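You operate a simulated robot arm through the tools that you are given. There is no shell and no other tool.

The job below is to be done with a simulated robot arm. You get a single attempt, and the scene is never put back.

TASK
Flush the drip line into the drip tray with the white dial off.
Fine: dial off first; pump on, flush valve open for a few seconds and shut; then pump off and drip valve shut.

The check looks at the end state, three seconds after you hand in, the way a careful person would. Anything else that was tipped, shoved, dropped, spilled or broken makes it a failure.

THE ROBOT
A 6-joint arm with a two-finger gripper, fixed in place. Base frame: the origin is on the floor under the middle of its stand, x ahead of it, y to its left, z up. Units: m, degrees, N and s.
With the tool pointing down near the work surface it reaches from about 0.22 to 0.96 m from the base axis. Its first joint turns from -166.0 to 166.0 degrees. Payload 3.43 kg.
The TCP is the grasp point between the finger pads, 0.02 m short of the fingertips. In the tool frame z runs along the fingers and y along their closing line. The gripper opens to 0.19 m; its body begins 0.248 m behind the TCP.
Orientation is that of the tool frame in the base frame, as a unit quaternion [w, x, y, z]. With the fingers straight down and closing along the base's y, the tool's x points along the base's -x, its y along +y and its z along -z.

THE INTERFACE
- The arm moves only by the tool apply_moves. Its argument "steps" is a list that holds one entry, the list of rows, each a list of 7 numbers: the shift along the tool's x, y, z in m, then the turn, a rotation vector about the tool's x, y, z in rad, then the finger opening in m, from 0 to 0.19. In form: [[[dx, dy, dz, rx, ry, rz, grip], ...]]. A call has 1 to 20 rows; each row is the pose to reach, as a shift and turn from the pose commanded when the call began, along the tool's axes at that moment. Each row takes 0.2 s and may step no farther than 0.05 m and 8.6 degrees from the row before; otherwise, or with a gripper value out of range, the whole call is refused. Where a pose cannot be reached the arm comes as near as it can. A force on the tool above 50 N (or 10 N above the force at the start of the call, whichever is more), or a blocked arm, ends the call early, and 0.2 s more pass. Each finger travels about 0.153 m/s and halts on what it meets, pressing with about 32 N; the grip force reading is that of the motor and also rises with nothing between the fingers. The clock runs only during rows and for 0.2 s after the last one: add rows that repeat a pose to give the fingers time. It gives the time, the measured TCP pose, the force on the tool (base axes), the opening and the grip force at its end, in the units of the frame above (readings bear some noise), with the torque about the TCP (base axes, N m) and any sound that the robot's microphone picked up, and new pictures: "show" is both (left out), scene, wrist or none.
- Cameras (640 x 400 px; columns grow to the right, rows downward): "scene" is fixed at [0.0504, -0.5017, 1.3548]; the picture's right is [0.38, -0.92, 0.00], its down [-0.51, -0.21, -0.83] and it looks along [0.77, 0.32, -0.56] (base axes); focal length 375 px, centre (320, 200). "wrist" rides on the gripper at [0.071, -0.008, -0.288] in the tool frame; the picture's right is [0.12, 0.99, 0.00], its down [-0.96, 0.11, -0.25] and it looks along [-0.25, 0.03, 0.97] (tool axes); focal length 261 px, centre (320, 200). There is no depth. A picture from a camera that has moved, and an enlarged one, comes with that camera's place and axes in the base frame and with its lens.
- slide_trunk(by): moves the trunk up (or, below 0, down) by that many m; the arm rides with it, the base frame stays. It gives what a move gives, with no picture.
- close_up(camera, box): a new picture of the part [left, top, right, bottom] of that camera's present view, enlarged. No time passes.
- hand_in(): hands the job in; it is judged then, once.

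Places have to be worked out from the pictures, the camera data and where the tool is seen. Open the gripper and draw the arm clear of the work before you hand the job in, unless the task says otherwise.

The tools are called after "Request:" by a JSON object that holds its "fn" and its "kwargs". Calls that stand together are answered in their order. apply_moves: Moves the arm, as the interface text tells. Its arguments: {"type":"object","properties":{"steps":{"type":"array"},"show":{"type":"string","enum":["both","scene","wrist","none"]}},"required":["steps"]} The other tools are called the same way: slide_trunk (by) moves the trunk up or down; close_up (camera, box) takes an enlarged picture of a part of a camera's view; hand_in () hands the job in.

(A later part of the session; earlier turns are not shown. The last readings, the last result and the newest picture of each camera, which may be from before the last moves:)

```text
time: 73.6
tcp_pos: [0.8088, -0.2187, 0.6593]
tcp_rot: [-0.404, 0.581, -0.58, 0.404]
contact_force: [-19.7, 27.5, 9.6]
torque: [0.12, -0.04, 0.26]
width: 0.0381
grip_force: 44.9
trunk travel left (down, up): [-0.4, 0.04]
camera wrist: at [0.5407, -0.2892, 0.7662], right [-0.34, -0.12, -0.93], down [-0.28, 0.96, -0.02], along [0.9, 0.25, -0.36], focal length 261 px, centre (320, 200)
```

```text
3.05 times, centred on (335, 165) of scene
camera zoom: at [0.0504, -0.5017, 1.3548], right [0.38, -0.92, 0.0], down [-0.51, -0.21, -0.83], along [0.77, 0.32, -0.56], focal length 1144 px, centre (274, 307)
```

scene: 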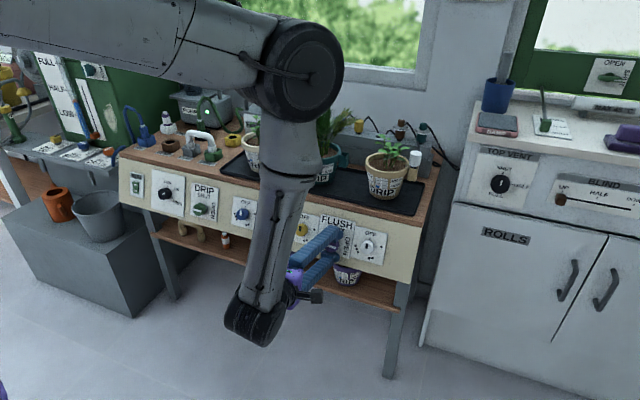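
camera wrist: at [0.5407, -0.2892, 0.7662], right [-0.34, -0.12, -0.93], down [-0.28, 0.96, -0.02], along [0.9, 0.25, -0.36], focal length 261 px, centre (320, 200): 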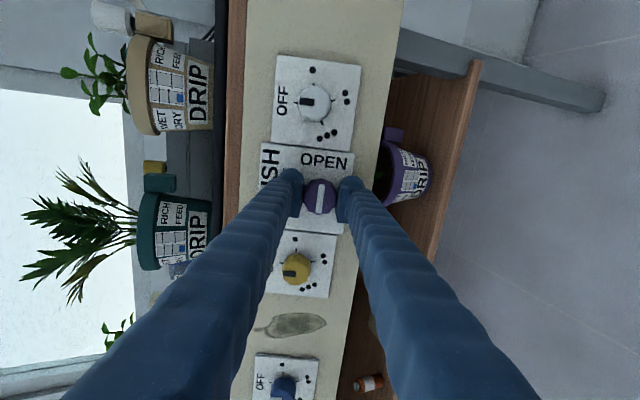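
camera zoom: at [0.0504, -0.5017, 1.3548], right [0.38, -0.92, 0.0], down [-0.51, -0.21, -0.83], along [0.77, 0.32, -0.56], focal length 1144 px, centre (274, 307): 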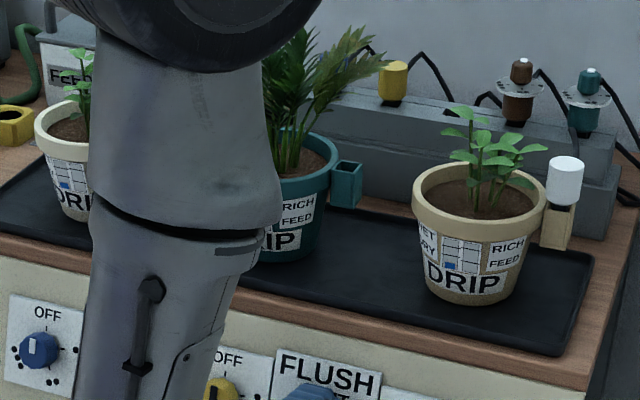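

FLUSH is at OPEN (bar toward OPEN label). I'll hold it open about 2 more seconds and look at the tray.

Request:
{"fn": "apply_moves", "kwargs": {"steps": [[[0, 0, 0, 0, 0, 0, 0.03], [0, 0, 0, 0, 0, 0, 0.03], [0, 0, 0, 0, 0, 0, 0.03], [0, 0, 0, 0, 0, 0, 0.03], [0, 0, 0, 0, 0, 0, 0.03], [0, 0, 0, 0, 0, 0, 0.03], [0, 0, 0, 0, 0, 0, 0.03], [0, 0, 0, 0, 0, 0, 0.03]]], "show": "scene"}}

Request:
{"fn": "close_up", "kwargs": {"camera": "scene", "box": [230, 100, 440, 230]}}

Request:
{"fn": "close_up", "kwargs": {"camera": "scene", "box": [0, 20, 240, 170]}}

```text
time: 75.4
tcp_pos: [0.8076, -0.2196, 0.658]
tcp_rot: [-0.406, 0.581, -0.578, 0.404]
contact_force: [-18.8, 29.8, 6.6]
torque: [0.08, -0.03, 0.3]
width: 0.0383
grip_force: 45.2
trunk travel left (down, up): [-0.4, 0.04]
```

scene: 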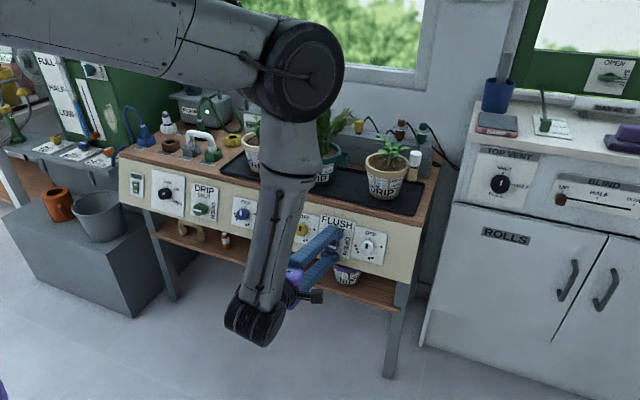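

```text
3.05 times, centred on (335, 165) of scene
camera zoom: at [0.0504, -0.5017, 1.3548], right [0.38, -0.92, 0.0], down [-0.51, -0.21, -0.83], along [0.77, 0.32, -0.56], focal length 1144 px, centre (274, 307)
```

zoom: 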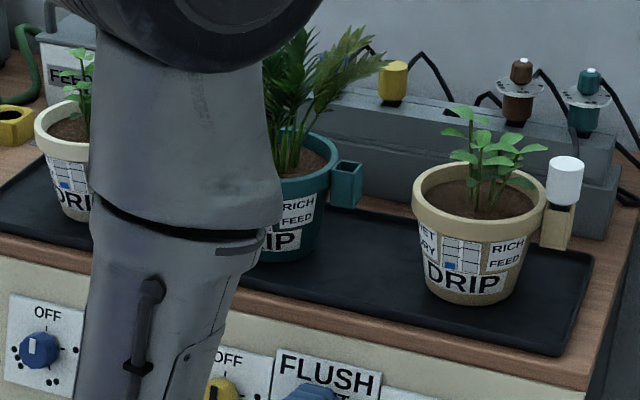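

```text
2.67 times, centred on (120, 95) of scene
camera zoom: at [0.0504, -0.5017, 1.3548], right [0.38, -0.92, 0.0], down [-0.51, -0.21, -0.83], along [0.77, 0.32, -0.56], focal length 1001 px, centre (853, 480)
```

zoom: 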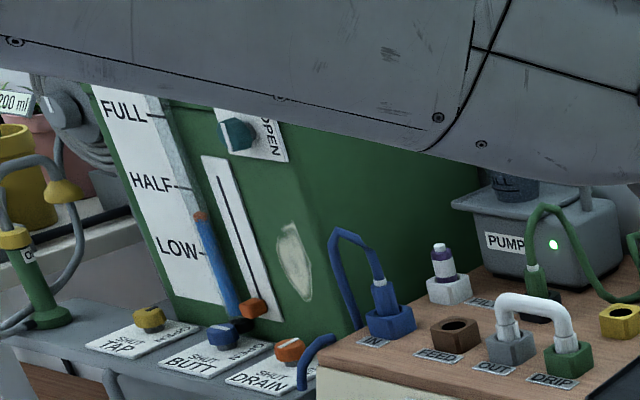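

Nothing overflowing and the pump keeps running. Fully open ~2.6 s so far; I'll hold ~1 s more and then turn it counter-clockwise back to SHUT.

Request:
{"fn": "apply_moves", "kwargs": {"steps": [[[0, 0, 0, 0, 0, 0, 0.03], [0, 0, 0, 0, 0, 0, 0.03], [0, 0, 0, 0, 0, 0, 0.03], [0, 0, 0, 0, 0, 0, 0.03], [0, 0, 0, 0, 0, -0.1428, 0.03], [0, 0, 0, 0, 0, -0.2856, 0.03], [0, 0, 0, 0, 0, -0.4284, 0.03], [0, 0, 0, 0, 0, -0.5712, 0.03], [0, 0, 0, 0, 0, -0.714, 0.03], [0, 0, 0, 0, 0, -0.8568, 0.03], [0, 0, 0, 0, 0, -0.9996, 0.03], [0, 0, 0, 0, 0, -1.1424, 0.03], [0, 0, 0, 0, 0, -1.2852, 0.03], [0, 0, 0, 0, 0, -1.428, 0.03], [0, 0, 0, 0, 0, -1.5708, 0.03], [0, 0, 0, 0, 0, -1.5708, 0.03]]], "show": "none"}}

Request:
{"fn": "close_up", "kwargs": {"camera": "wrist", "box": [250, 140, 390, 227]}}

Request:
{"fn": "close_up", "kwargs": {"camera": "wrist", "box": [0, 0, 640, 400]}}

```text
time: 78.8
tcp_pos: [0.8083, -0.2207, 0.6589]
tcp_rot: [0.0, 0.82, 0.001, 0.573]
contact_force: [-19.3, 26.5, 10.1]
torque: [0.14, -0.01, 0.32]
width: 0.0381
grip_force: 44.8
trunk travel left (down, up): [-0.4, 0.04]
```

```text
4.57 times, centred on (320, 184) of wrist
camera zoom: at [0.5623, -0.2103, 0.8243], right [0.04, -0.99, 0.11], down [-0.56, -0.12, -0.82], along [0.82, -0.03, -0.56], focal length 1192 px, centre (320, 275)
```

zoom: 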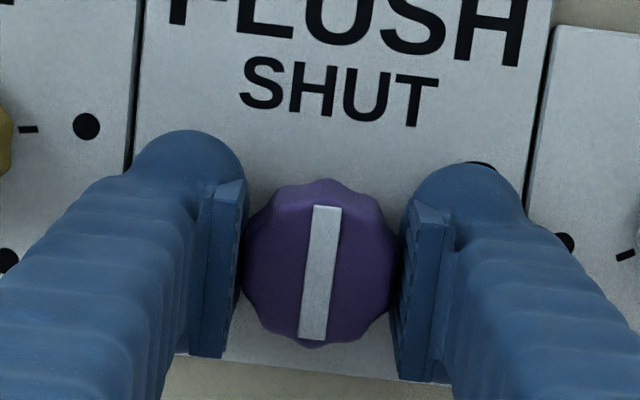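

```text
1.00 times, centred on (320, 200) of wrist (not enlarged: the box is as wide or as high as the picture)
camera zoom: at [0.5623, -0.2103, 0.8243], right [0.04, -0.99, 0.11], down [-0.56, -0.12, -0.82], along [0.82, -0.03, -0.56], focal length 261 px, centre (320, 200)
```

zoom: 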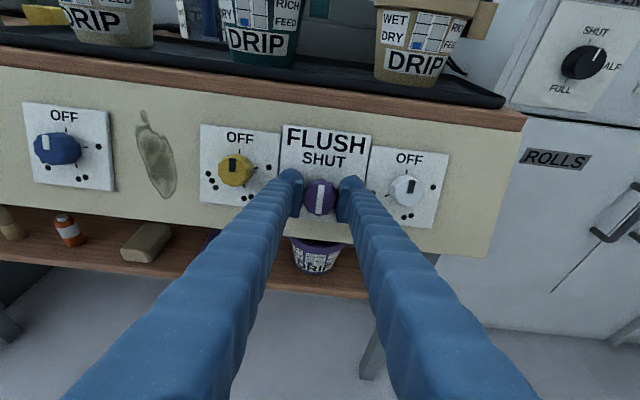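

FLUSH is back at SHUT. I'll release, back off, and then check the tray and gauge before stopping the pump.

Request:
{"fn": "apply_moves", "kwargs": {"steps": [[[0, 0, 0, 0, 0, 0, 0.045], [0, 0, 0, 0, 0, 0, 0.06], [0, 0, 0, 0, 0, 0, 0.06], [0, 0, -0.03, 0, 0, 0, 0.06], [0, 0, -0.07, 0, 0, 0, 0.06], [0, 0, -0.11, 0, 0, 0, 0.06]]]}}

Request:
{"fn": "close_up", "kwargs": {"camera": "wrist", "box": [220, 110, 420, 210]}}

Request:
{"fn": "close_up", "kwargs": {"camera": "wrist", "box": [0, 0, 480, 140]}}

Request:
{"fn": "close_up", "kwargs": {"camera": "scene", "box": [300, 110, 450, 230]}}

```text
time: 80.2
tcp_pos: [0.7043, -0.221, 0.6954]
tcp_rot: [0.0, 0.82, 0.0, 0.572]
contact_force: [0.5, 0.0, 0.3]
torque: [-0.01, -0.03, 0.0]
width: 0.06
grip_force: 0.1
trunk travel left (down, up): [-0.4, 0.04]
camera wrist: at [0.4589, -0.2112, 0.8622], right [0.04, -0.99, 0.11], down [-0.57, -0.12, -0.82], along [0.82, -0.03, -0.57], focal length 261 px, centre (320, 200)
```

scene: 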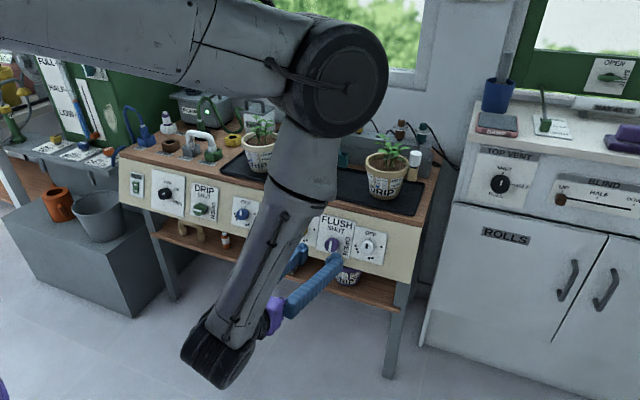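
wrist: 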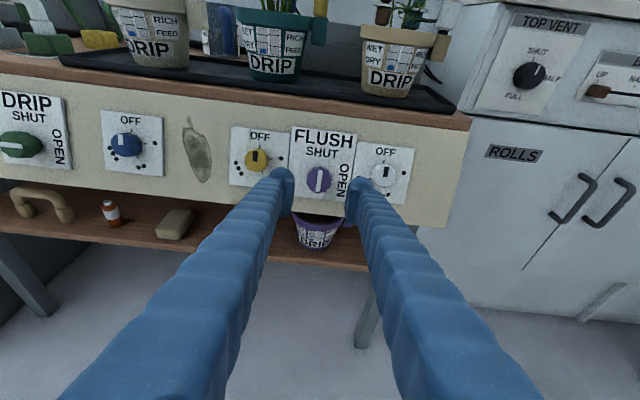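

```text
3.20 times, centred on (320, 160) of wrist
camera zoom: at [0.4589, -0.2112, 0.8622], right [0.04, -0.99, 0.11], down [-0.57, -0.12, -0.82], along [0.82, -0.03, -0.57], focal length 834 px, centre (320, 328)
```

zoom: 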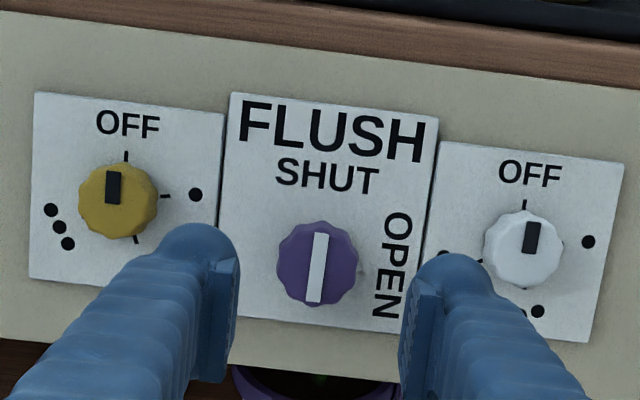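

```text
1.33 times, centred on (240, 70) of wrist
camera zoom: at [0.4589, -0.2112, 0.8622], right [0.04, -0.99, 0.11], down [-0.57, -0.12, -0.82], along [0.82, -0.03, -0.57], focal length 348 px, centre (427, 373)
```

zoom: 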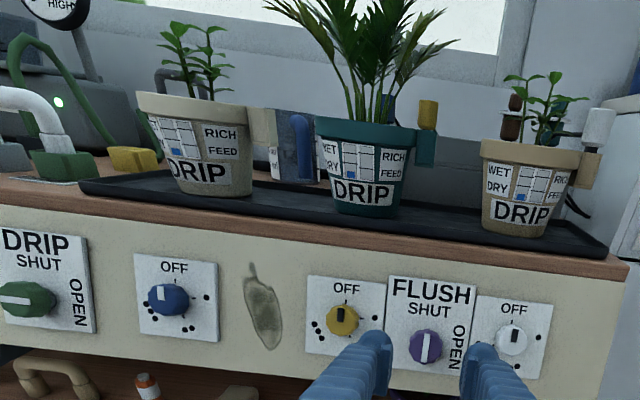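

```text
3.33 times, centred on (375, 170) of scene
camera zoom: at [0.0504, -0.5017, 1.3548], right [0.38, -0.92, 0.0], down [-0.51, -0.21, -0.83], along [0.77, 0.32, -0.56], focal length 1251 px, centre (137, 300)
```

zoom: 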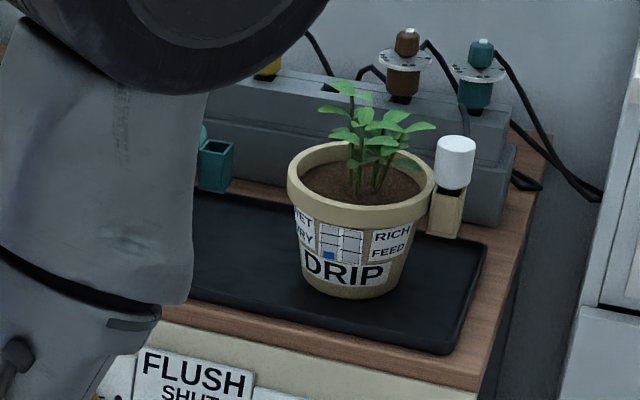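

FLUSH shut and white OFF confirmed. I'll sweep back to the RUN stand-off (aligned this time with the OFF half), then check tray and gauge from the scene camera before pressing.

Request:
{"fn": "apply_moves", "kwargs": {"steps": [[[0.0006, -0.0472, 0.0011, 0.0512, 0, -0.0188, 0.04], [0.0012, -0.0945, 0.0023, 0.1023, 0, -0.0376, 0.02], [0.0018, -0.1417, 0.0034, 0.1535, 0, -0.0565, 0], [0.0024, -0.189, 0.0045, 0.2046, 0, -0.0753, 0], [0.0029, -0.2362, 0.0056, 0.2558, 0, -0.0941, 0], [0.0035, -0.2835, 0.0068, 0.307, 0, -0.1129, 0], [0.0041, -0.3307, 0.0079, 0.3581, 0, -0.1317, 0], [0.0047, -0.378, 0.009, 0.4093, 0, -0.1506, 0], [0.0053, -0.4252, 0.0101, 0.4605, 0, -0.1694, 0], [0.0059, -0.4725, 0.0113, 0.5116, 0, -0.1882, 0], [0.0065, -0.5197, 0.0124, 0.5628, 0, -0.207, 0], [0.0071, -0.567, 0.0135, 0.614, 0, -0.2258, 0], [0.0076, -0.6142, 0.0146, 0.6651, 0, -0.2446, 0], [0.0082, -0.6615, 0.0158, 0.7163, 0, -0.2635, 0], [0.0088, -0.7087, 0.0169, 0.7674, 0, -0.2823, 0], [0.0094, -0.756, 0.018, 0.8186, 0, -0.3011, 0], [0.0094, -0.756, 0.018, 0.8186, 0, -0.3011, 0]]]}}

Request:
{"fn": "close_up", "kwargs": {"camera": "scene", "box": [220, 90, 450, 240]}}

Request:
{"fn": "close_up", "kwargs": {"camera": "scene", "box": [175, 45, 275, 107]}}

Request:
{"fn": "close_up", "kwargs": {"camera": "wrist", "box": [300, 120, 460, 220]}}

```text
time: 83.8
tcp_pos: [0.7249, 0.5357, 0.6978]
tcp_rot: [-0.242, 0.744, 0.346, 0.518]
contact_force: [-0.4, 0.8, -0.5]
torque: [-0.02, 0.01, -0.02]
width: 0.0
grip_force: 32.1
trunk travel left (down, up): [-0.4, 0.04]
camera wrist: at [0.5613, 0.3542, 0.8624], right [0.79, -0.61, 0.11], down [-0.28, -0.51, -0.82], along [0.55, 0.61, -0.57], focal length 261 px, centre (320, 200)
```

scene: 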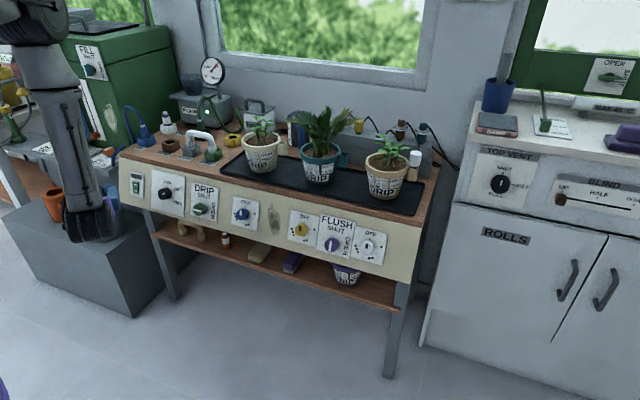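
wrist: 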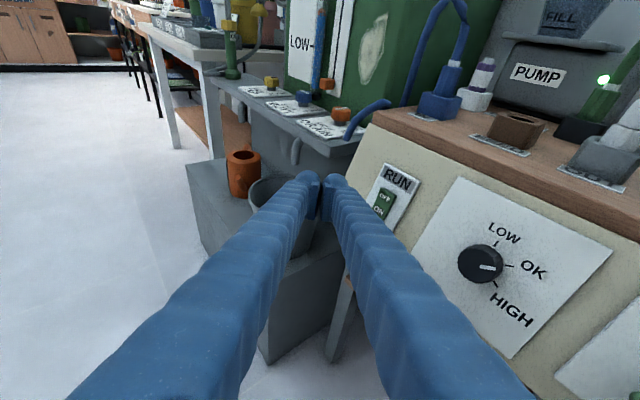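

```text
2.67 times, centred on (335, 165) of scene
camera zoom: at [0.0504, -0.5017, 1.3548], right [0.38, -0.92, 0.0], down [-0.51, -0.21, -0.83], along [0.77, 0.32, -0.56], focal length 1001 px, centre (280, 293)
```

zoom: 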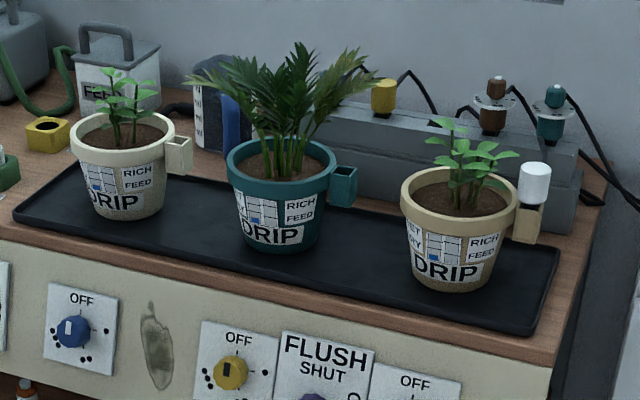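

```text
6.40 times, centred on (225, 76) of scene
camera zoom: at [0.0504, -0.5017, 1.3548], right [0.38, -0.92, 0.0], down [-0.51, -0.21, -0.83], along [0.77, 0.32, -0.56], focal length 2402 px, centre (928, 994)
```

zoom: 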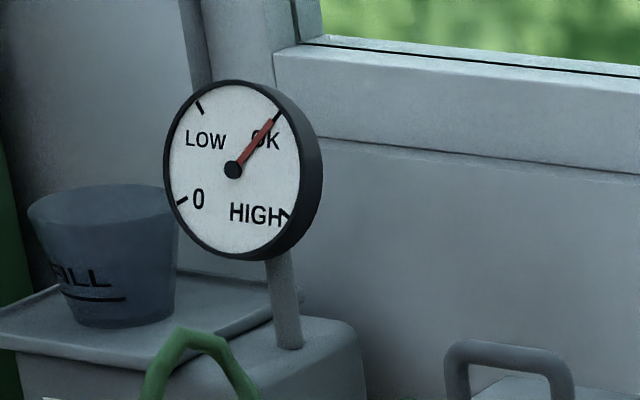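

```text
4.00 times, centred on (380, 170) of wrist
camera zoom: at [0.5613, 0.3542, 0.8624], right [0.79, -0.61, 0.11], down [-0.28, -0.51, -0.82], along [0.55, 0.61, -0.57], focal length 1043 px, centre (80, 320)
```

zoom: 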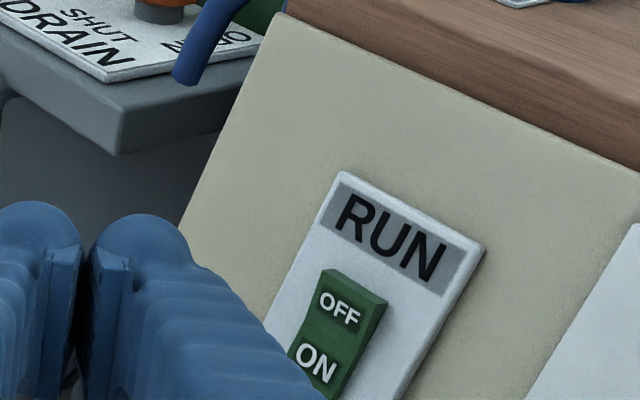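

Gauge reads OK with the pump on. I'll take the same tray crop as at the start for a direct comparison.

Request:
{"fn": "close_up", "kwargs": {"camera": "scene", "box": [280, 90, 440, 220]}}

Request:
{"fn": "close_up", "kwargs": {"camera": "scene", "box": [215, 150, 295, 200]}}

Request:
{"fn": "close_up", "kwargs": {"camera": "scene", "box": [350, 170, 430, 220]}}

```text
3.08 times, centred on (360, 155) of scene
camera zoom: at [0.0504, -0.5017, 1.3548], right [0.38, -0.92, 0.0], down [-0.51, -0.21, -0.83], along [0.77, 0.32, -0.56], focal length 1155 px, centre (197, 338)
```

zoom: 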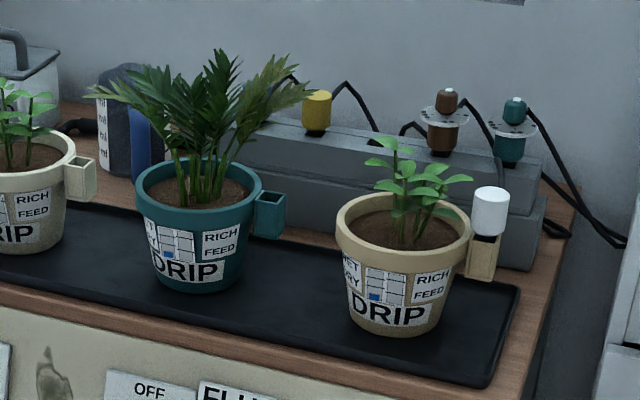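

```text
8.00 times, centred on (255, 175) of scene
camera zoom: at [0.0504, -0.5017, 1.3548], right [0.38, -0.92, 0.0], down [-0.51, -0.21, -0.83], along [0.77, 0.32, -0.56], focal length 3003 px, centre (840, 400)
```

zoom: 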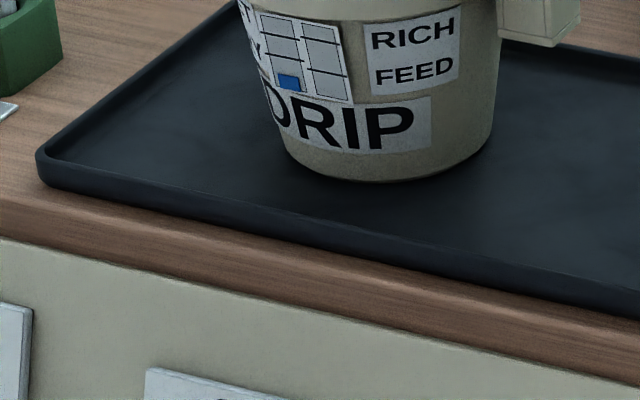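

```text
8.00 times, centred on (390, 195) of scene
camera zoom: at [0.0504, -0.5017, 1.3548], right [0.38, -0.92, 0.0], down [-0.51, -0.21, -0.83], along [0.77, 0.32, -0.56], focal length 3003 px, centre (-240, 240)
```

zoom: 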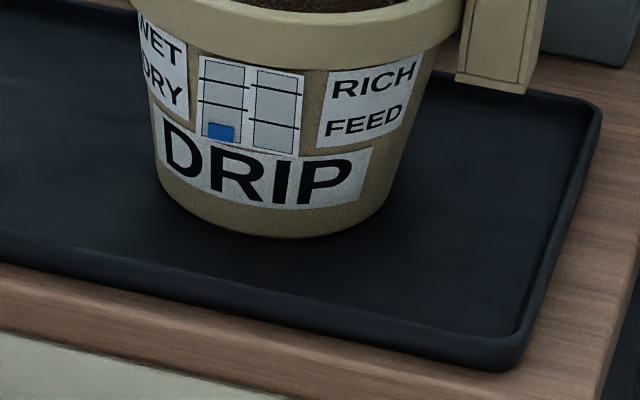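

Tray looks unspilled and possibly thinly wetted; I'll re-check from above later. Now press the OFF half of the rocker along the panel normal.

Request:
{"fn": "apply_moves", "kwargs": {"steps": [[[-0.0042, 0.0271, 0.0256, 0, 0, 0, 0], [-0.0079, 0.0505, 0.0478, 0, 0, 0, 0], [-0.0086, 0.0549, 0.0519, 0, 0, 0, 0], [-0.009, 0.0578, 0.0546, 0, 0, 0, 0], [-0.0094, 0.0599, 0.0567, 0, 0, 0, 0], [-0.0097, 0.0621, 0.0587, 0, 0, 0, 0], [-0.0101, 0.0643, 0.0608, 0, 0, 0, 0]]]}}

Request:
{"fn": "close_up", "kwargs": {"camera": "scene", "box": [175, 45, 275, 107]}}

Request:
{"fn": "close_up", "kwargs": {"camera": "wrist", "box": [300, 110, 420, 205]}}

```text
time: 85.2
tcp_pos: [0.8003, 0.5367, 0.6687]
tcp_rot: [-0.244, 0.743, 0.349, 0.517]
contact_force: [-16.8, 1.0, 7.1]
torque: [-0.05, -0.08, -0.19]
width: 0.0
grip_force: 32.2
trunk travel left (down, up): [-0.4, 0.04]
stopped in row 6: the force on the tool passed its limit at 54 N (the readings are from after the stop); the commanded pose is now the measured one
camera wrist: at [0.637, 0.3541, 0.8347], right [0.79, -0.6, 0.11], down [-0.27, -0.51, -0.82], along [0.54, 0.62, -0.57], focal length 261 px, centre (320, 200)
```

scene: 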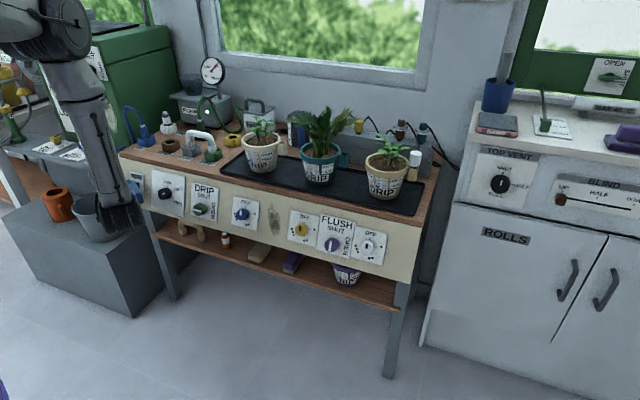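
wrist: 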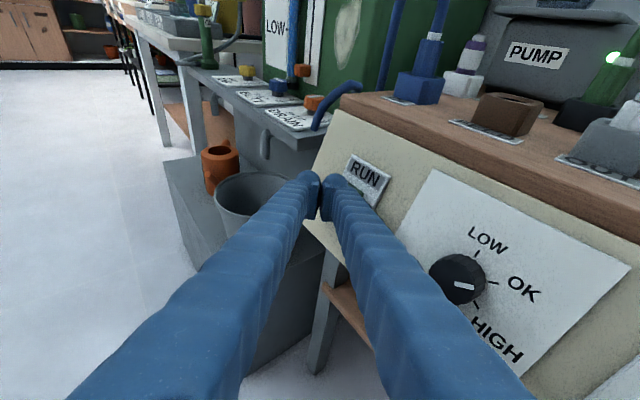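

```text
6.40 times, centred on (225, 76) of scene
camera zoom: at [0.0504, -0.5017, 1.3548], right [0.38, -0.92, 0.0], down [-0.51, -0.21, -0.83], along [0.77, 0.32, -0.56], focal length 2402 px, centre (928, 994)
```

zoom: 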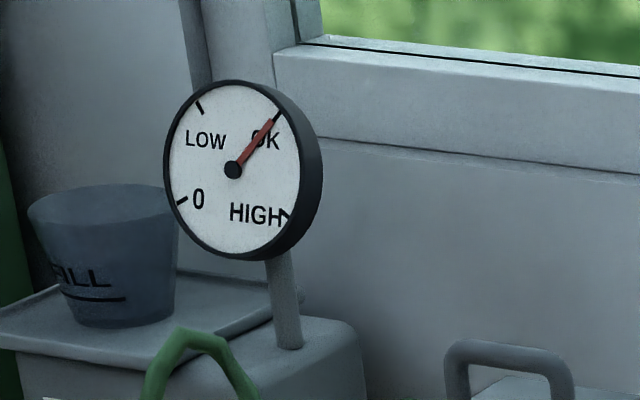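

```text
4.21 times, centred on (360, 158) of wrist
camera zoom: at [0.637, 0.3541, 0.8347], right [0.79, -0.6, 0.11], down [-0.27, -0.51, -0.82], along [0.54, 0.62, -0.57], focal length 1098 px, centre (152, 379)
```

zoom: 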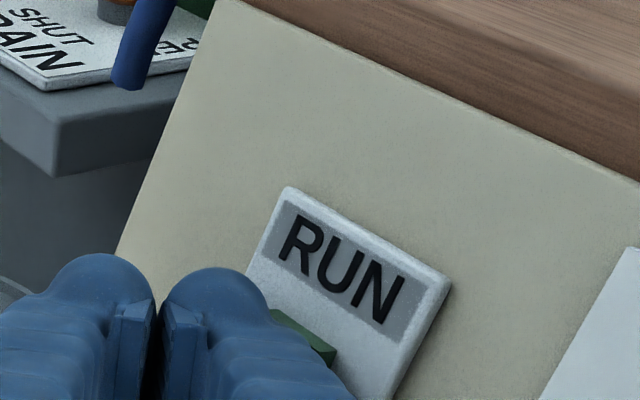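

Light and gauge still indicate running; contact may have landed on the plate beside/at the rocker. I'll retract a little and look at the rocker.

Request:
{"fn": "apply_moves", "kwargs": {"steps": [[[0.003, -0.0181, -0.0171, 0, 0, 0, 0], [0.0057, -0.0361, -0.0342, 0, 0, 0, 0], [0.0057, -0.0361, -0.0342, 0, 0, 0, 0]]], "show": "none"}}

Request:
{"fn": "close_up", "kwargs": {"camera": "wrist", "box": [300, 120, 420, 195]}}

Request:
{"fn": "close_up", "kwargs": {"camera": "scene", "box": [110, 165, 190, 215]}}

Request:
{"fn": "close_up", "kwargs": {"camera": "scene", "box": [160, 50, 260, 170]}}

```text
time: 86.0
tcp_pos: [0.7552, 0.5362, 0.686]
tcp_rot: [-0.244, 0.743, 0.348, 0.517]
contact_force: [-0.4, 1.2, 0.5]
torque: [0.02, 0.01, -0.03]
width: 0.0
grip_force: 32.0
trunk travel left (down, up): [-0.4, 0.04]
```

```text
5.33 times, centred on (360, 158) of wrist
camera zoom: at [0.5925, 0.3544, 0.8524], right [0.79, -0.6, 0.11], down [-0.27, -0.51, -0.82], along [0.55, 0.62, -0.57], focal length 1390 px, centre (107, 427)
```

zoom: 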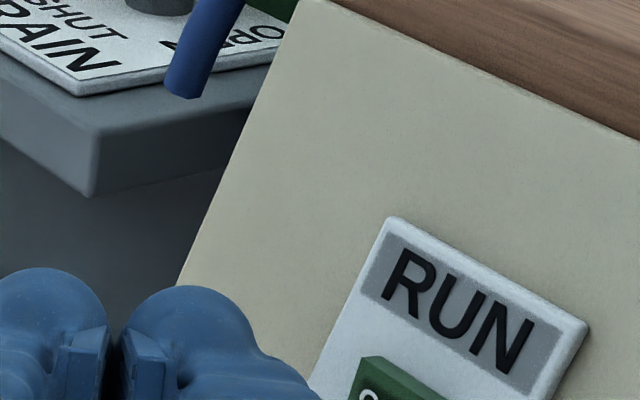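

```text
8.00 times, centred on (150, 190) of scene
camera zoom: at [0.0504, -0.5017, 1.3548], right [0.38, -0.92, 0.0], down [-0.51, -0.21, -0.83], along [0.77, 0.32, -0.56], focal length 3003 px, centre (1680, 280)
```

zoom: 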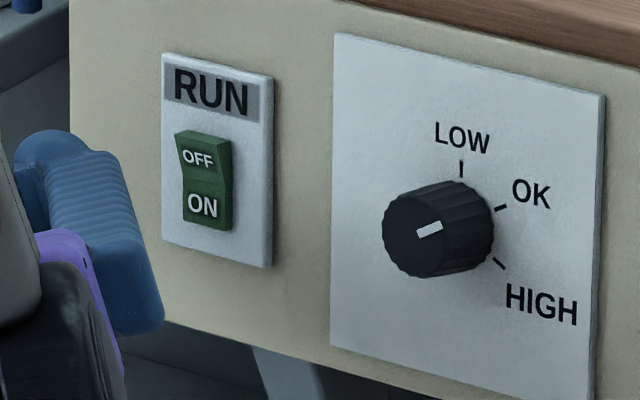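

```text
3.33 times, centred on (210, 110) of scene
camera zoom: at [0.0504, -0.5017, 1.3548], right [0.38, -0.92, 0.0], down [-0.51, -0.21, -0.83], along [0.77, 0.32, -0.56], focal length 1251 px, centre (687, 500)
```

zoom: 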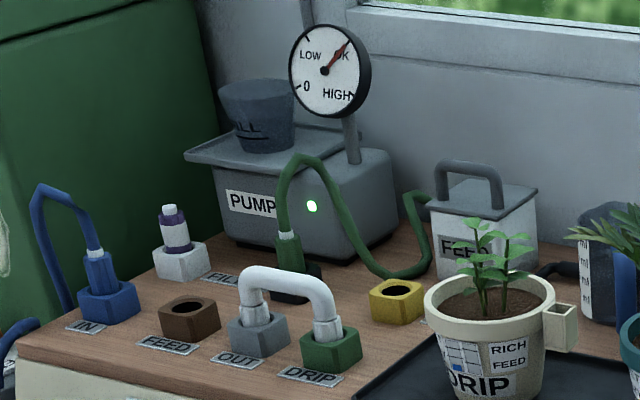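

The rocker is still ON. With this yaw the lower edge of the fingertip leads, so I hit near the rocker's pivot. I'll aim ~13 mm higher and 3 mm to the right.

Request:
{"fn": "apply_moves", "kwargs": {"steps": [[[0.0116, 0.0053, -0.0038, 0, 0, 0, 0], [0.0083, 0.027, 0.0166, 0, 0, 0, 0], [0.0076, 0.0314, 0.0207, 0, 0, 0, 0], [0.0072, 0.0343, 0.0234, 0, 0, 0, 0], [0.0068, 0.0364, 0.0254, 0, 0, 0, 0], [0.0065, 0.0386, 0.0275, 0, 0, 0, 0], [0.0062, 0.0408, 0.0295, 0, 0, 0, 0], [0.0058, 0.0429, 0.0316, 0, 0, 0, 0]]], "show": "wrist"}}

Request:
{"fn": "close_up", "kwargs": {"camera": "scene", "box": [160, 50, 260, 170]}}

Request:
{"fn": "close_up", "kwargs": {"camera": "scene", "box": [110, 165, 190, 215]}}

```text
time: 87.9
tcp_pos: [0.8018, 0.5347, 0.6792]
tcp_rot: [-0.246, 0.743, 0.351, 0.514]
contact_force: [-17.2, 0.8, 8.6]
torque: [-0.13, 0.11, -0.29]
width: 0.0
grip_force: 31.7
trunk travel left (down, up): [-0.4, 0.04]
stopped in row 8: the force on the tool passed its limit at 52 N (the readings are from after the stop); the commanded pose is now the measured one
camera wrist: at [0.6407, 0.351, 0.8456], right [0.8, -0.6, 0.11], down [-0.27, -0.51, -0.82], along [0.54, 0.62, -0.57], focal length 261 px, centre (320, 200)
```

wrist: 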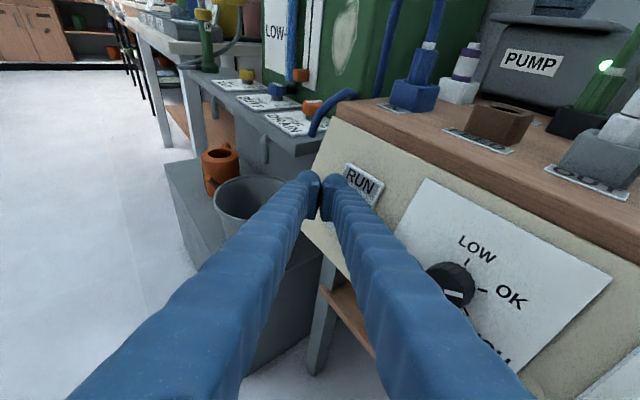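

```text
3.33 times, centred on (210, 110) of scene
camera zoom: at [0.0504, -0.5017, 1.3548], right [0.38, -0.92, 0.0], down [-0.51, -0.21, -0.83], along [0.77, 0.32, -0.56], focal length 1251 px, centre (687, 500)
```

zoom: 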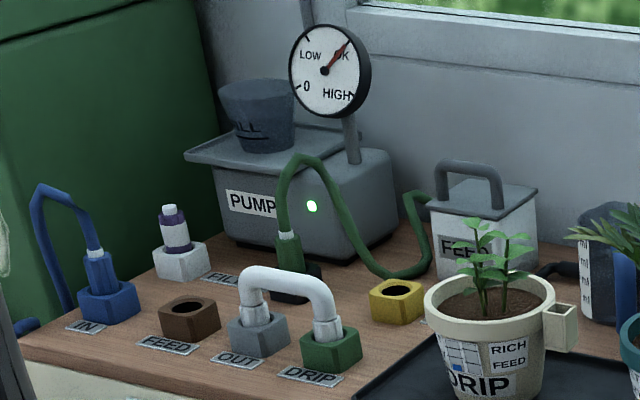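

```text
8.00 times, centred on (150, 190) of scene
camera zoom: at [0.0504, -0.5017, 1.3548], right [0.38, -0.92, 0.0], down [-0.51, -0.21, -0.83], along [0.77, 0.32, -0.56], focal length 3003 px, centre (1680, 280)
```

zoom: 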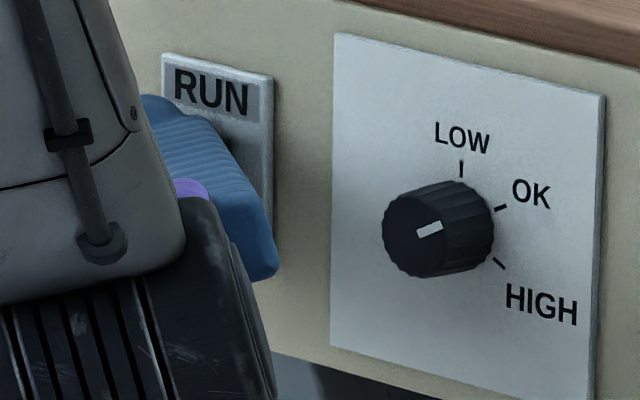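

Still running. Let me see exactly where the fingertip sits relative to the rocker.

Request:
{"fn": "close_up", "kwargs": {"camera": "wrist", "box": [290, 140, 410, 215]}}

```text
5.33 times, centred on (350, 178) of wrist
camera zoom: at [0.6407, 0.351, 0.8456], right [0.8, -0.6, 0.11], down [-0.27, -0.51, -0.82], along [0.54, 0.62, -0.57], focal length 1390 px, centre (160, 320)
```

zoom: 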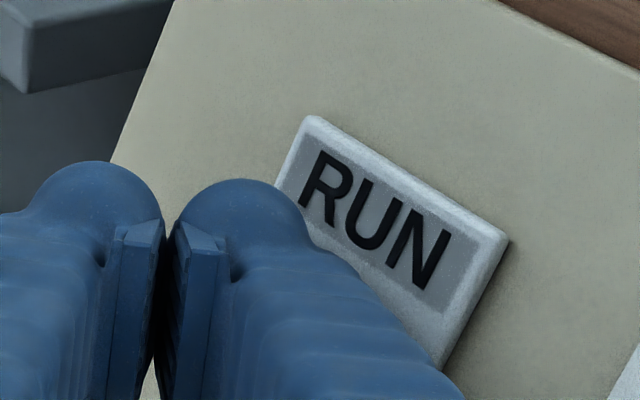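

The force/torque readings put the contact near the rocker's pivot: the pad is ~3 cm wide and its lower edge leads. I'll back off, move 13 mm further up the plate and 5 mm left, and press again.

Request:
{"fn": "apply_moves", "kwargs": {"steps": [[[0.0033, -0.0219, -0.0203, 0, 0, 0, 0], [0.0179, -0.0216, -0.0185, 0, 0, 0, 0], [0.0159, -0.0084, -0.0063, 0, 0, 0, 0], [0.0154, -0.0048, -0.0029, 0, 0, 0, 0], [0.015, -0.0026, -0.0009, 0, 0, 0, 0], [0.0147, -0.0004, 0.0011, 0, 0, 0, 0], [0.0144, 0.0018, 0.0032, 0, 0, 0, 0], [0.0141, 0.0039, 0.0052, 0, 0, 0, 0]]], "show": "wrist"}}

Request:
{"fn": "close_up", "kwargs": {"camera": "scene", "box": [160, 50, 260, 170]}}

```text
time: 89.8
tcp_pos: [0.808, 0.5396, 0.6916]
tcp_rot: [-0.248, 0.742, 0.351, 0.515]
contact_force: [-21.8, -9.7, 19.3]
torque: [-0.58, -0.07, -0.64]
width: 0.0001
grip_force: 32.0
trunk travel left (down, up): [-0.4, 0.04]
stopped in row 8: the force on the tool passed its limit at 53 N (the readings are from after the stop); the commanded pose is now the measured one
camera wrist: at [0.6475, 0.3555, 0.858], right [0.8, -0.59, 0.11], down [-0.27, -0.51, -0.82], along [0.54, 0.62, -0.57], focal length 261 px, centre (320, 200)
```

wrist: 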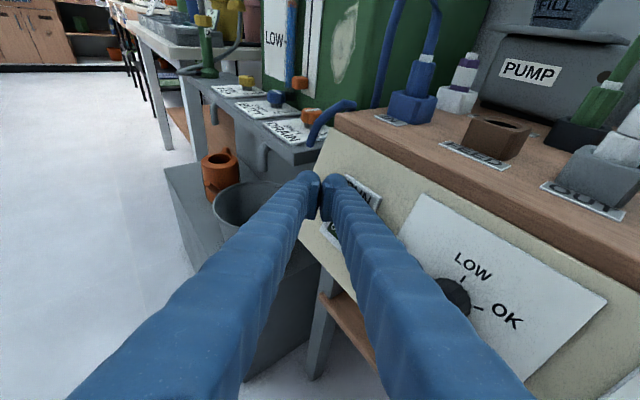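

```text
3.33 times, centred on (210, 110) of scene
camera zoom: at [0.0504, -0.5017, 1.3548], right [0.38, -0.92, 0.0], down [-0.51, -0.21, -0.83], along [0.77, 0.32, -0.56], focal length 1251 px, centre (687, 500)
```

zoom: 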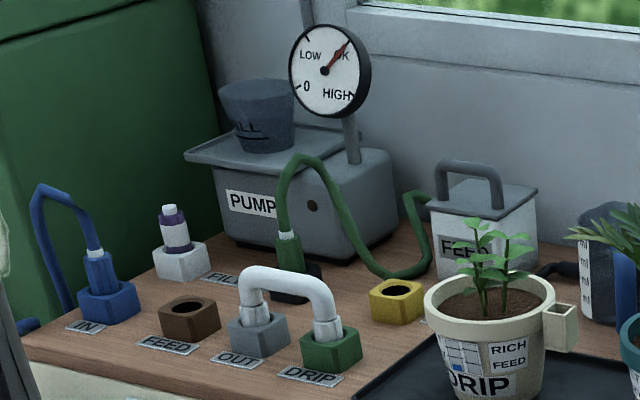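

The pump light is out — RUN is off now. I'll retract and verify the rocker and gauge.

Request:
{"fn": "apply_moves", "kwargs": {"steps": [[[0.0045, -0.0293, -0.027, 0, 0, 0, 0], [0.0089, -0.0586, -0.0539, 0, 0, 0, 0], [0.0089, -0.0586, -0.0539, 0, 0, 0, 0], [0.0089, -0.0586, -0.0539, 0, 0, 0, 0]]], "show": "wrist"}}

Request:
{"fn": "close_up", "kwargs": {"camera": "scene", "box": [160, 50, 260, 170]}}

Request:
{"fn": "close_up", "kwargs": {"camera": "scene", "box": [110, 165, 190, 215]}}

```text
time: 90.8
tcp_pos: [0.7342, 0.5386, 0.7146]
tcp_rot: [-0.246, 0.744, 0.351, 0.513]
contact_force: [0.4, -0.8, 0.5]
torque: [0.01, 0.01, 0.0]
width: 0.0
grip_force: 32.1
trunk travel left (down, up): [-0.4, 0.04]
camera wrist: at [0.5741, 0.3559, 0.8823], right [0.8, -0.6, 0.11], down [-0.27, -0.51, -0.81], along [0.54, 0.62, -0.57], focal length 261 px, centre (320, 200)
```

wrist: 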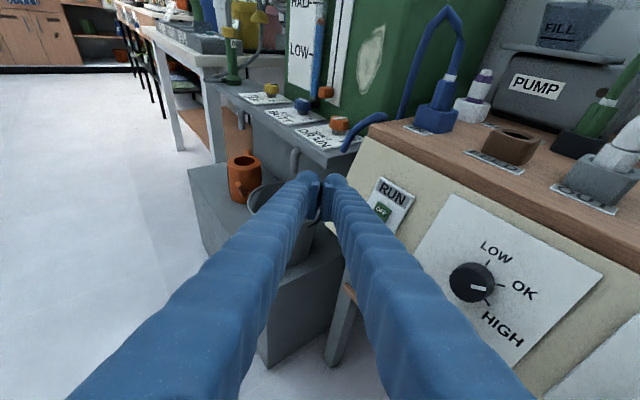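

```text
3.33 times, centred on (210, 110) of scene
camera zoom: at [0.0504, -0.5017, 1.3548], right [0.38, -0.92, 0.0], down [-0.51, -0.21, -0.83], along [0.77, 0.32, -0.56], focal length 1251 px, centre (687, 500)
```

zoom: 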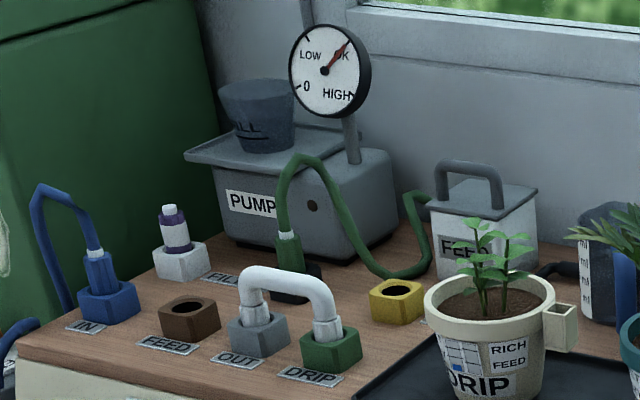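

```text
8.00 times, centred on (150, 190) of scene
camera zoom: at [0.0504, -0.5017, 1.3548], right [0.38, -0.92, 0.0], down [-0.51, -0.21, -0.83], along [0.77, 0.32, -0.56], focal length 3003 px, centre (1680, 280)
```

zoom: 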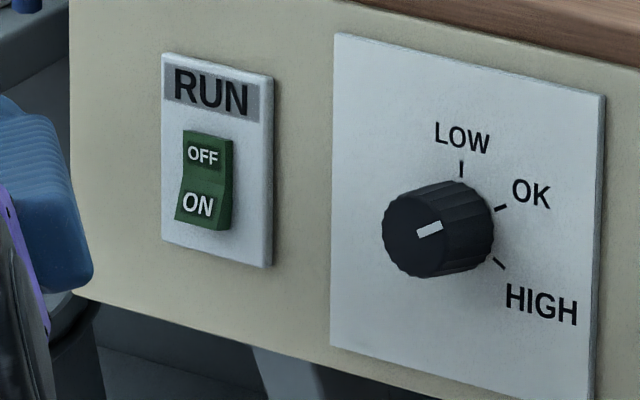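

RUN is at OFF and the light is out (the gauge just holds pressure in the closed line). Now I return through the waypoints to the other arm branch for the DRIP knob; first to the left-pointing waypoint.

Request:
{"fn": "apply_moves", "kwargs": {"steps": [[[0.0027, -0.0043, -0.0436, 0.0561, -0.0493, -0.0405, 0.02], [0.0054, -0.0085, -0.0871, 0.1122, -0.0986, -0.081, 0.04], [0.0081, -0.0128, -0.1307, 0.1683, -0.1479, -0.1215, 0.06], [0.0108, -0.0171, -0.1743, 0.2244, -0.1972, -0.162, 0.07], [0.0135, -0.0214, -0.2179, 0.2805, -0.2465, -0.2025, 0.07], [0.0161, -0.0256, -0.2614, 0.3366, -0.2958, -0.243, 0.07], [0.0188, -0.0299, -0.305, 0.3927, -0.3451, -0.2835, 0.07], [0.0215, -0.0342, -0.3486, 0.4488, -0.3944, -0.324, 0.07], [0.0242, -0.0384, -0.3921, 0.5049, -0.4437, -0.3645, 0.07], [0.0269, -0.0427, -0.4357, 0.561, -0.493, -0.405, 0.07], [0.0269, -0.0427, -0.4357, 0.561, -0.493, -0.405, 0.07]]], "show": "scene"}}

```text
time: 93.2
tcp_pos: [0.4507, 0.256, 0.8946]
tcp_rot: [-0.242, 0.664, 0.665, 0.243]
contact_force: [-0.1, 0.5, 0.5]
torque: [0.0, 0.01, 0.01]
width: 0.0697
grip_force: 0.0
trunk travel left (down, up): [-0.4, 0.04]
```

scene: 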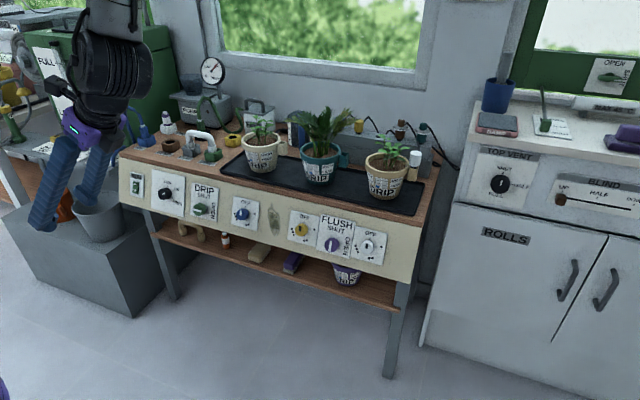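

At the waypoint. Continue to left-back-down and then straight down, which also gives a look at the tray from above.

Request:
{"fn": "apply_moves", "kwargs": {"steps": [[[-0.0051, 0.0139, -0.0198, 0.06, -0.034, -0.0858, 0.07], [-0.0102, 0.0277, -0.0396, 0.12, -0.068, -0.1716, 0.07], [-0.0152, 0.0416, -0.0593, 0.18, -0.102, -0.2574, 0.07], [-0.0203, 0.0554, -0.0791, 0.24, -0.136, -0.3432, 0.07], [-0.0254, 0.0693, -0.0989, 0.3, -0.17, -0.429, 0.07]]], "show": "none"}}

```text
time: 94.4
tcp_pos: [0.5203, 0.1726, 0.9534]
tcp_rot: [-0.224, 0.483, 0.837, 0.13]
contact_force: [0.1, 0.2, 0.1]
torque: [-0.02, 0.02, 0.01]
width: 0.0697
grip_force: 0.0
trunk travel left (down, up): [-0.4, 0.04]
```

On track. Now on to straight-down at about (0.68, 0, 0.90).

Request:
{"fn": "apply_moves", "kwargs": {"steps": [[[-0.0251, 0.0058, -0.0076, 0.0304, -0.0527, -0.1136, 0.07], [-0.0502, 0.0116, -0.0151, 0.0609, -0.1053, -0.2271, 0.07], [-0.0754, 0.0174, -0.0227, 0.0913, -0.158, -0.3407, 0.07], [-0.1005, 0.0232, -0.0303, 0.1218, -0.2107, -0.4542, 0.07], [-0.1256, 0.0289, -0.0378, 0.1522, -0.2633, -0.5678, 0.07], [-0.1507, 0.0347, -0.0454, 0.1827, -0.316, -0.6813, 0.07], [-0.1759, 0.0405, -0.053, 0.2131, -0.3687, -0.7949, 0.07], [-0.201, 0.0463, -0.0605, 0.2436, -0.4213, -0.9084, 0.07], [-0.2261, 0.0521, -0.0681, 0.274, -0.474, -1.022, 0.07], [-0.2261, 0.0521, -0.0681, 0.274, -0.474, -1.022, 0.07]]], "show": "both"}}

Request:
{"fn": "close_up", "kwargs": {"camera": "wrist", "box": [60, 240, 420, 400]}}

Request:
{"fn": "close_up", "kwargs": {"camera": "scene", "box": [220, 130, 440, 230]}}

```text
time: 96.6
tcp_pos: [0.6805, 0.0019, 0.9003]
tcp_rot: [0.001, 0.0, 1.0, 0.001]
contact_force: [0.6, 0.5, 0.2]
torque: [-0.02, -0.03, 0.01]
width: 0.0697
grip_force: 0.0
trunk travel left (down, up): [-0.4, 0.04]
camera wrist: at [0.6102, -0.0058, 1.1878], right [-0.12, 0.99, 0.0], down [0.96, 0.12, 0.25], along [0.25, 0.03, -0.97], focal length 261 px, centre (320, 200)
```

scene: 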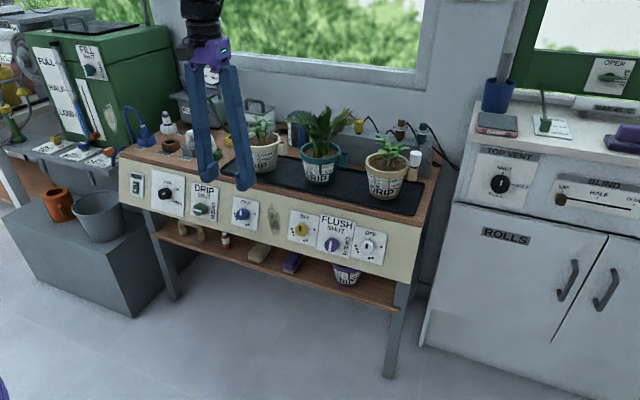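
wrist: 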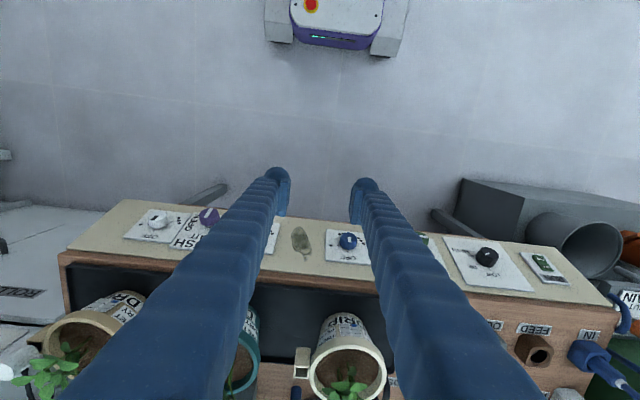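

```text
1.78 times, centred on (240, 320) of wrist
camera zoom: at [0.6102, -0.0058, 1.1878], right [-0.12, 0.99, 0.0], down [0.96, 0.12, 0.25], along [0.25, 0.03, -0.97], focal length 463 px, centre (462, -13)
```

zoom: 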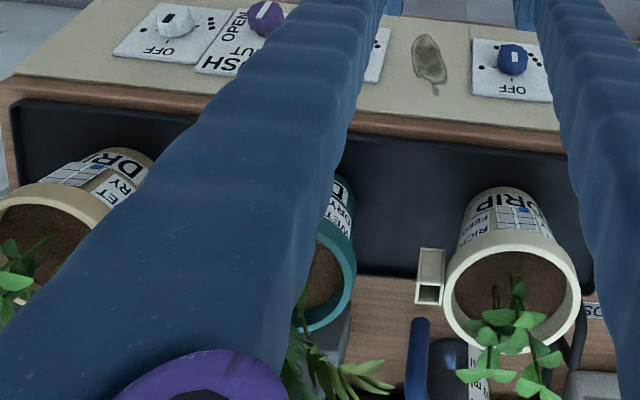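

```text
2.91 times, centred on (330, 180) of scene
camera zoom: at [0.0504, -0.5017, 1.3548], right [0.38, -0.92, 0.0], down [-0.51, -0.21, -0.83], along [0.77, 0.32, -0.56], focal length 1092 px, centre (291, 258)
```

zoom: 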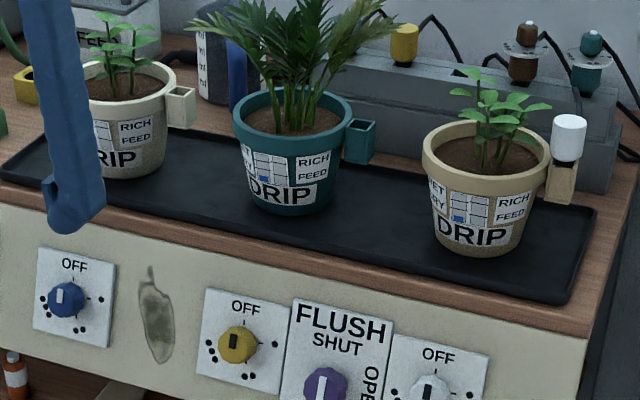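

The tray shows a bluish sheen. Let me zoom more on it to confirm a water film before closing the drip valve.

Request:
{"fn": "close_up", "kwargs": {"camera": "wrist", "box": [250, 300, 330, 350]}}

Request:
{"fn": "close_up", "kwargs": {"camera": "wrist", "box": [55, 255, 135, 305]}}

Request:
{"fn": "close_up", "kwargs": {"camera": "scene", "box": [335, 160, 425, 216]}}

```text
8.00 times, centred on (290, 325) of wrist
camera zoom: at [0.6102, -0.0058, 1.1878], right [-0.12, 0.99, 0.0], down [0.96, 0.12, 0.25], along [0.25, 0.03, -0.97], focal length 2085 px, centre (560, -800)
```

zoom: 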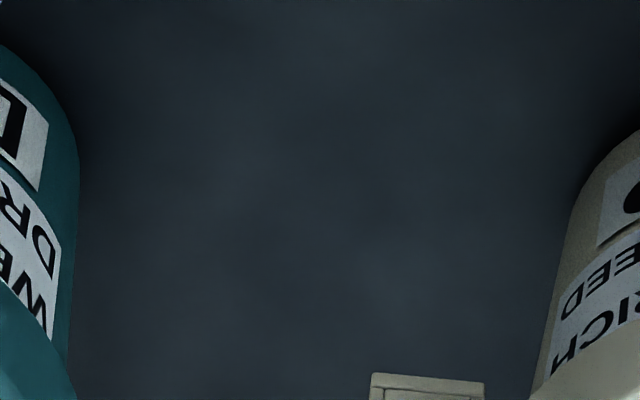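

```text
8.00 times, centred on (95, 280) of wrist
camera zoom: at [0.6102, -0.0058, 1.1878], right [-0.12, 0.99, 0.0], down [0.96, 0.12, 0.25], along [0.25, 0.03, -0.97], focal length 2085 px, centre (2120, -440)
```

zoom: 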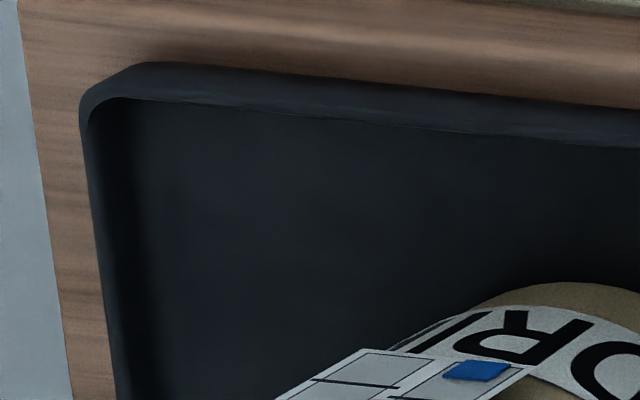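

```text
7.11 times, centred on (380, 188) of scene
camera zoom: at [0.0504, -0.5017, 1.3548], right [0.38, -0.92, 0.0], down [-0.51, -0.21, -0.83], along [0.77, 0.32, -0.56], focal length 2669 px, centre (-107, 285)
```

zoom: 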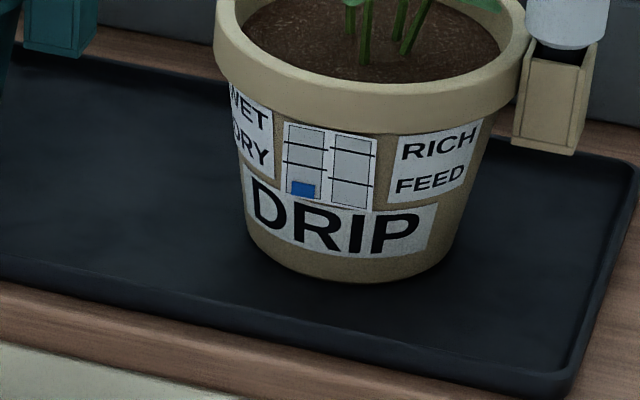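

No definite pool visible, as expected for a small flush; the pot meters are unchanged and nothing spilled. Continue the branch change: down → right-back-down.

Request:
{"fn": "apply_moves", "kwargs": {"steps": [[[0.0178, -0.0194, -0.006, 0.0304, 0.0527, -0.1136, 0.07], [0.0357, -0.0389, -0.0119, 0.0609, 0.1053, -0.2271, 0.07], [0.0535, -0.0583, -0.0179, 0.0913, 0.158, -0.3407, 0.07], [0.0713, -0.0777, -0.0239, 0.1218, 0.2107, -0.4542, 0.07], [0.0892, -0.0972, -0.0298, 0.1522, 0.2633, -0.5678, 0.07], [0.107, -0.1166, -0.0358, 0.1827, 0.316, -0.6813, 0.07], [0.1248, -0.136, -0.0418, 0.2131, 0.3687, -0.7949, 0.07], [0.1427, -0.1555, -0.0477, 0.2436, 0.4213, -0.9084, 0.07], [0.1605, -0.1749, -0.0537, 0.274, 0.474, -1.022, 0.07], [0.1605, -0.1749, -0.0537, 0.274, 0.474, -1.022, 0.07]]], "show": "none"}}

```text
time: 98.8
tcp_pos: [0.5185, -0.1751, 0.9524]
tcp_rot: [-0.223, -0.483, 0.837, -0.129]
contact_force: [0.0, 0.5, -0.1]
torque: [0.0, 0.0, 0.01]
width: 0.0698
grip_force: 0.1
trunk travel left (down, up): [-0.4, 0.04]
```

As planned. Next to the right-pointing waypoint.

Request:
{"fn": "apply_moves", "kwargs": {"steps": [[[0.0127, 0.0031, 0.0217, 0.0586, 0.032, -0.088, 0.07], [0.0255, 0.0062, 0.0434, 0.1172, 0.064, -0.176, 0.07], [0.0382, 0.0092, 0.065, 0.1758, 0.096, -0.264, 0.07], [0.051, 0.0123, 0.0867, 0.2344, 0.128, -0.352, 0.07], [0.0637, 0.0154, 0.1084, 0.293, 0.16, -0.44, 0.07], [0.0637, 0.0154, 0.1084, 0.293, 0.16, -0.44, 0.07]]], "show": "none"}}

```text
time: 100.2
tcp_pos: [0.4518, -0.2615, 0.8902]
tcp_rot: [0.239, 0.668, -0.664, 0.235]
contact_force: [0.7, -0.7, 0.1]
torque: [-0.03, -0.03, 0.02]
width: 0.0698
grip_force: 0.0
trunk travel left (down, up): [-0.4, 0.04]
```

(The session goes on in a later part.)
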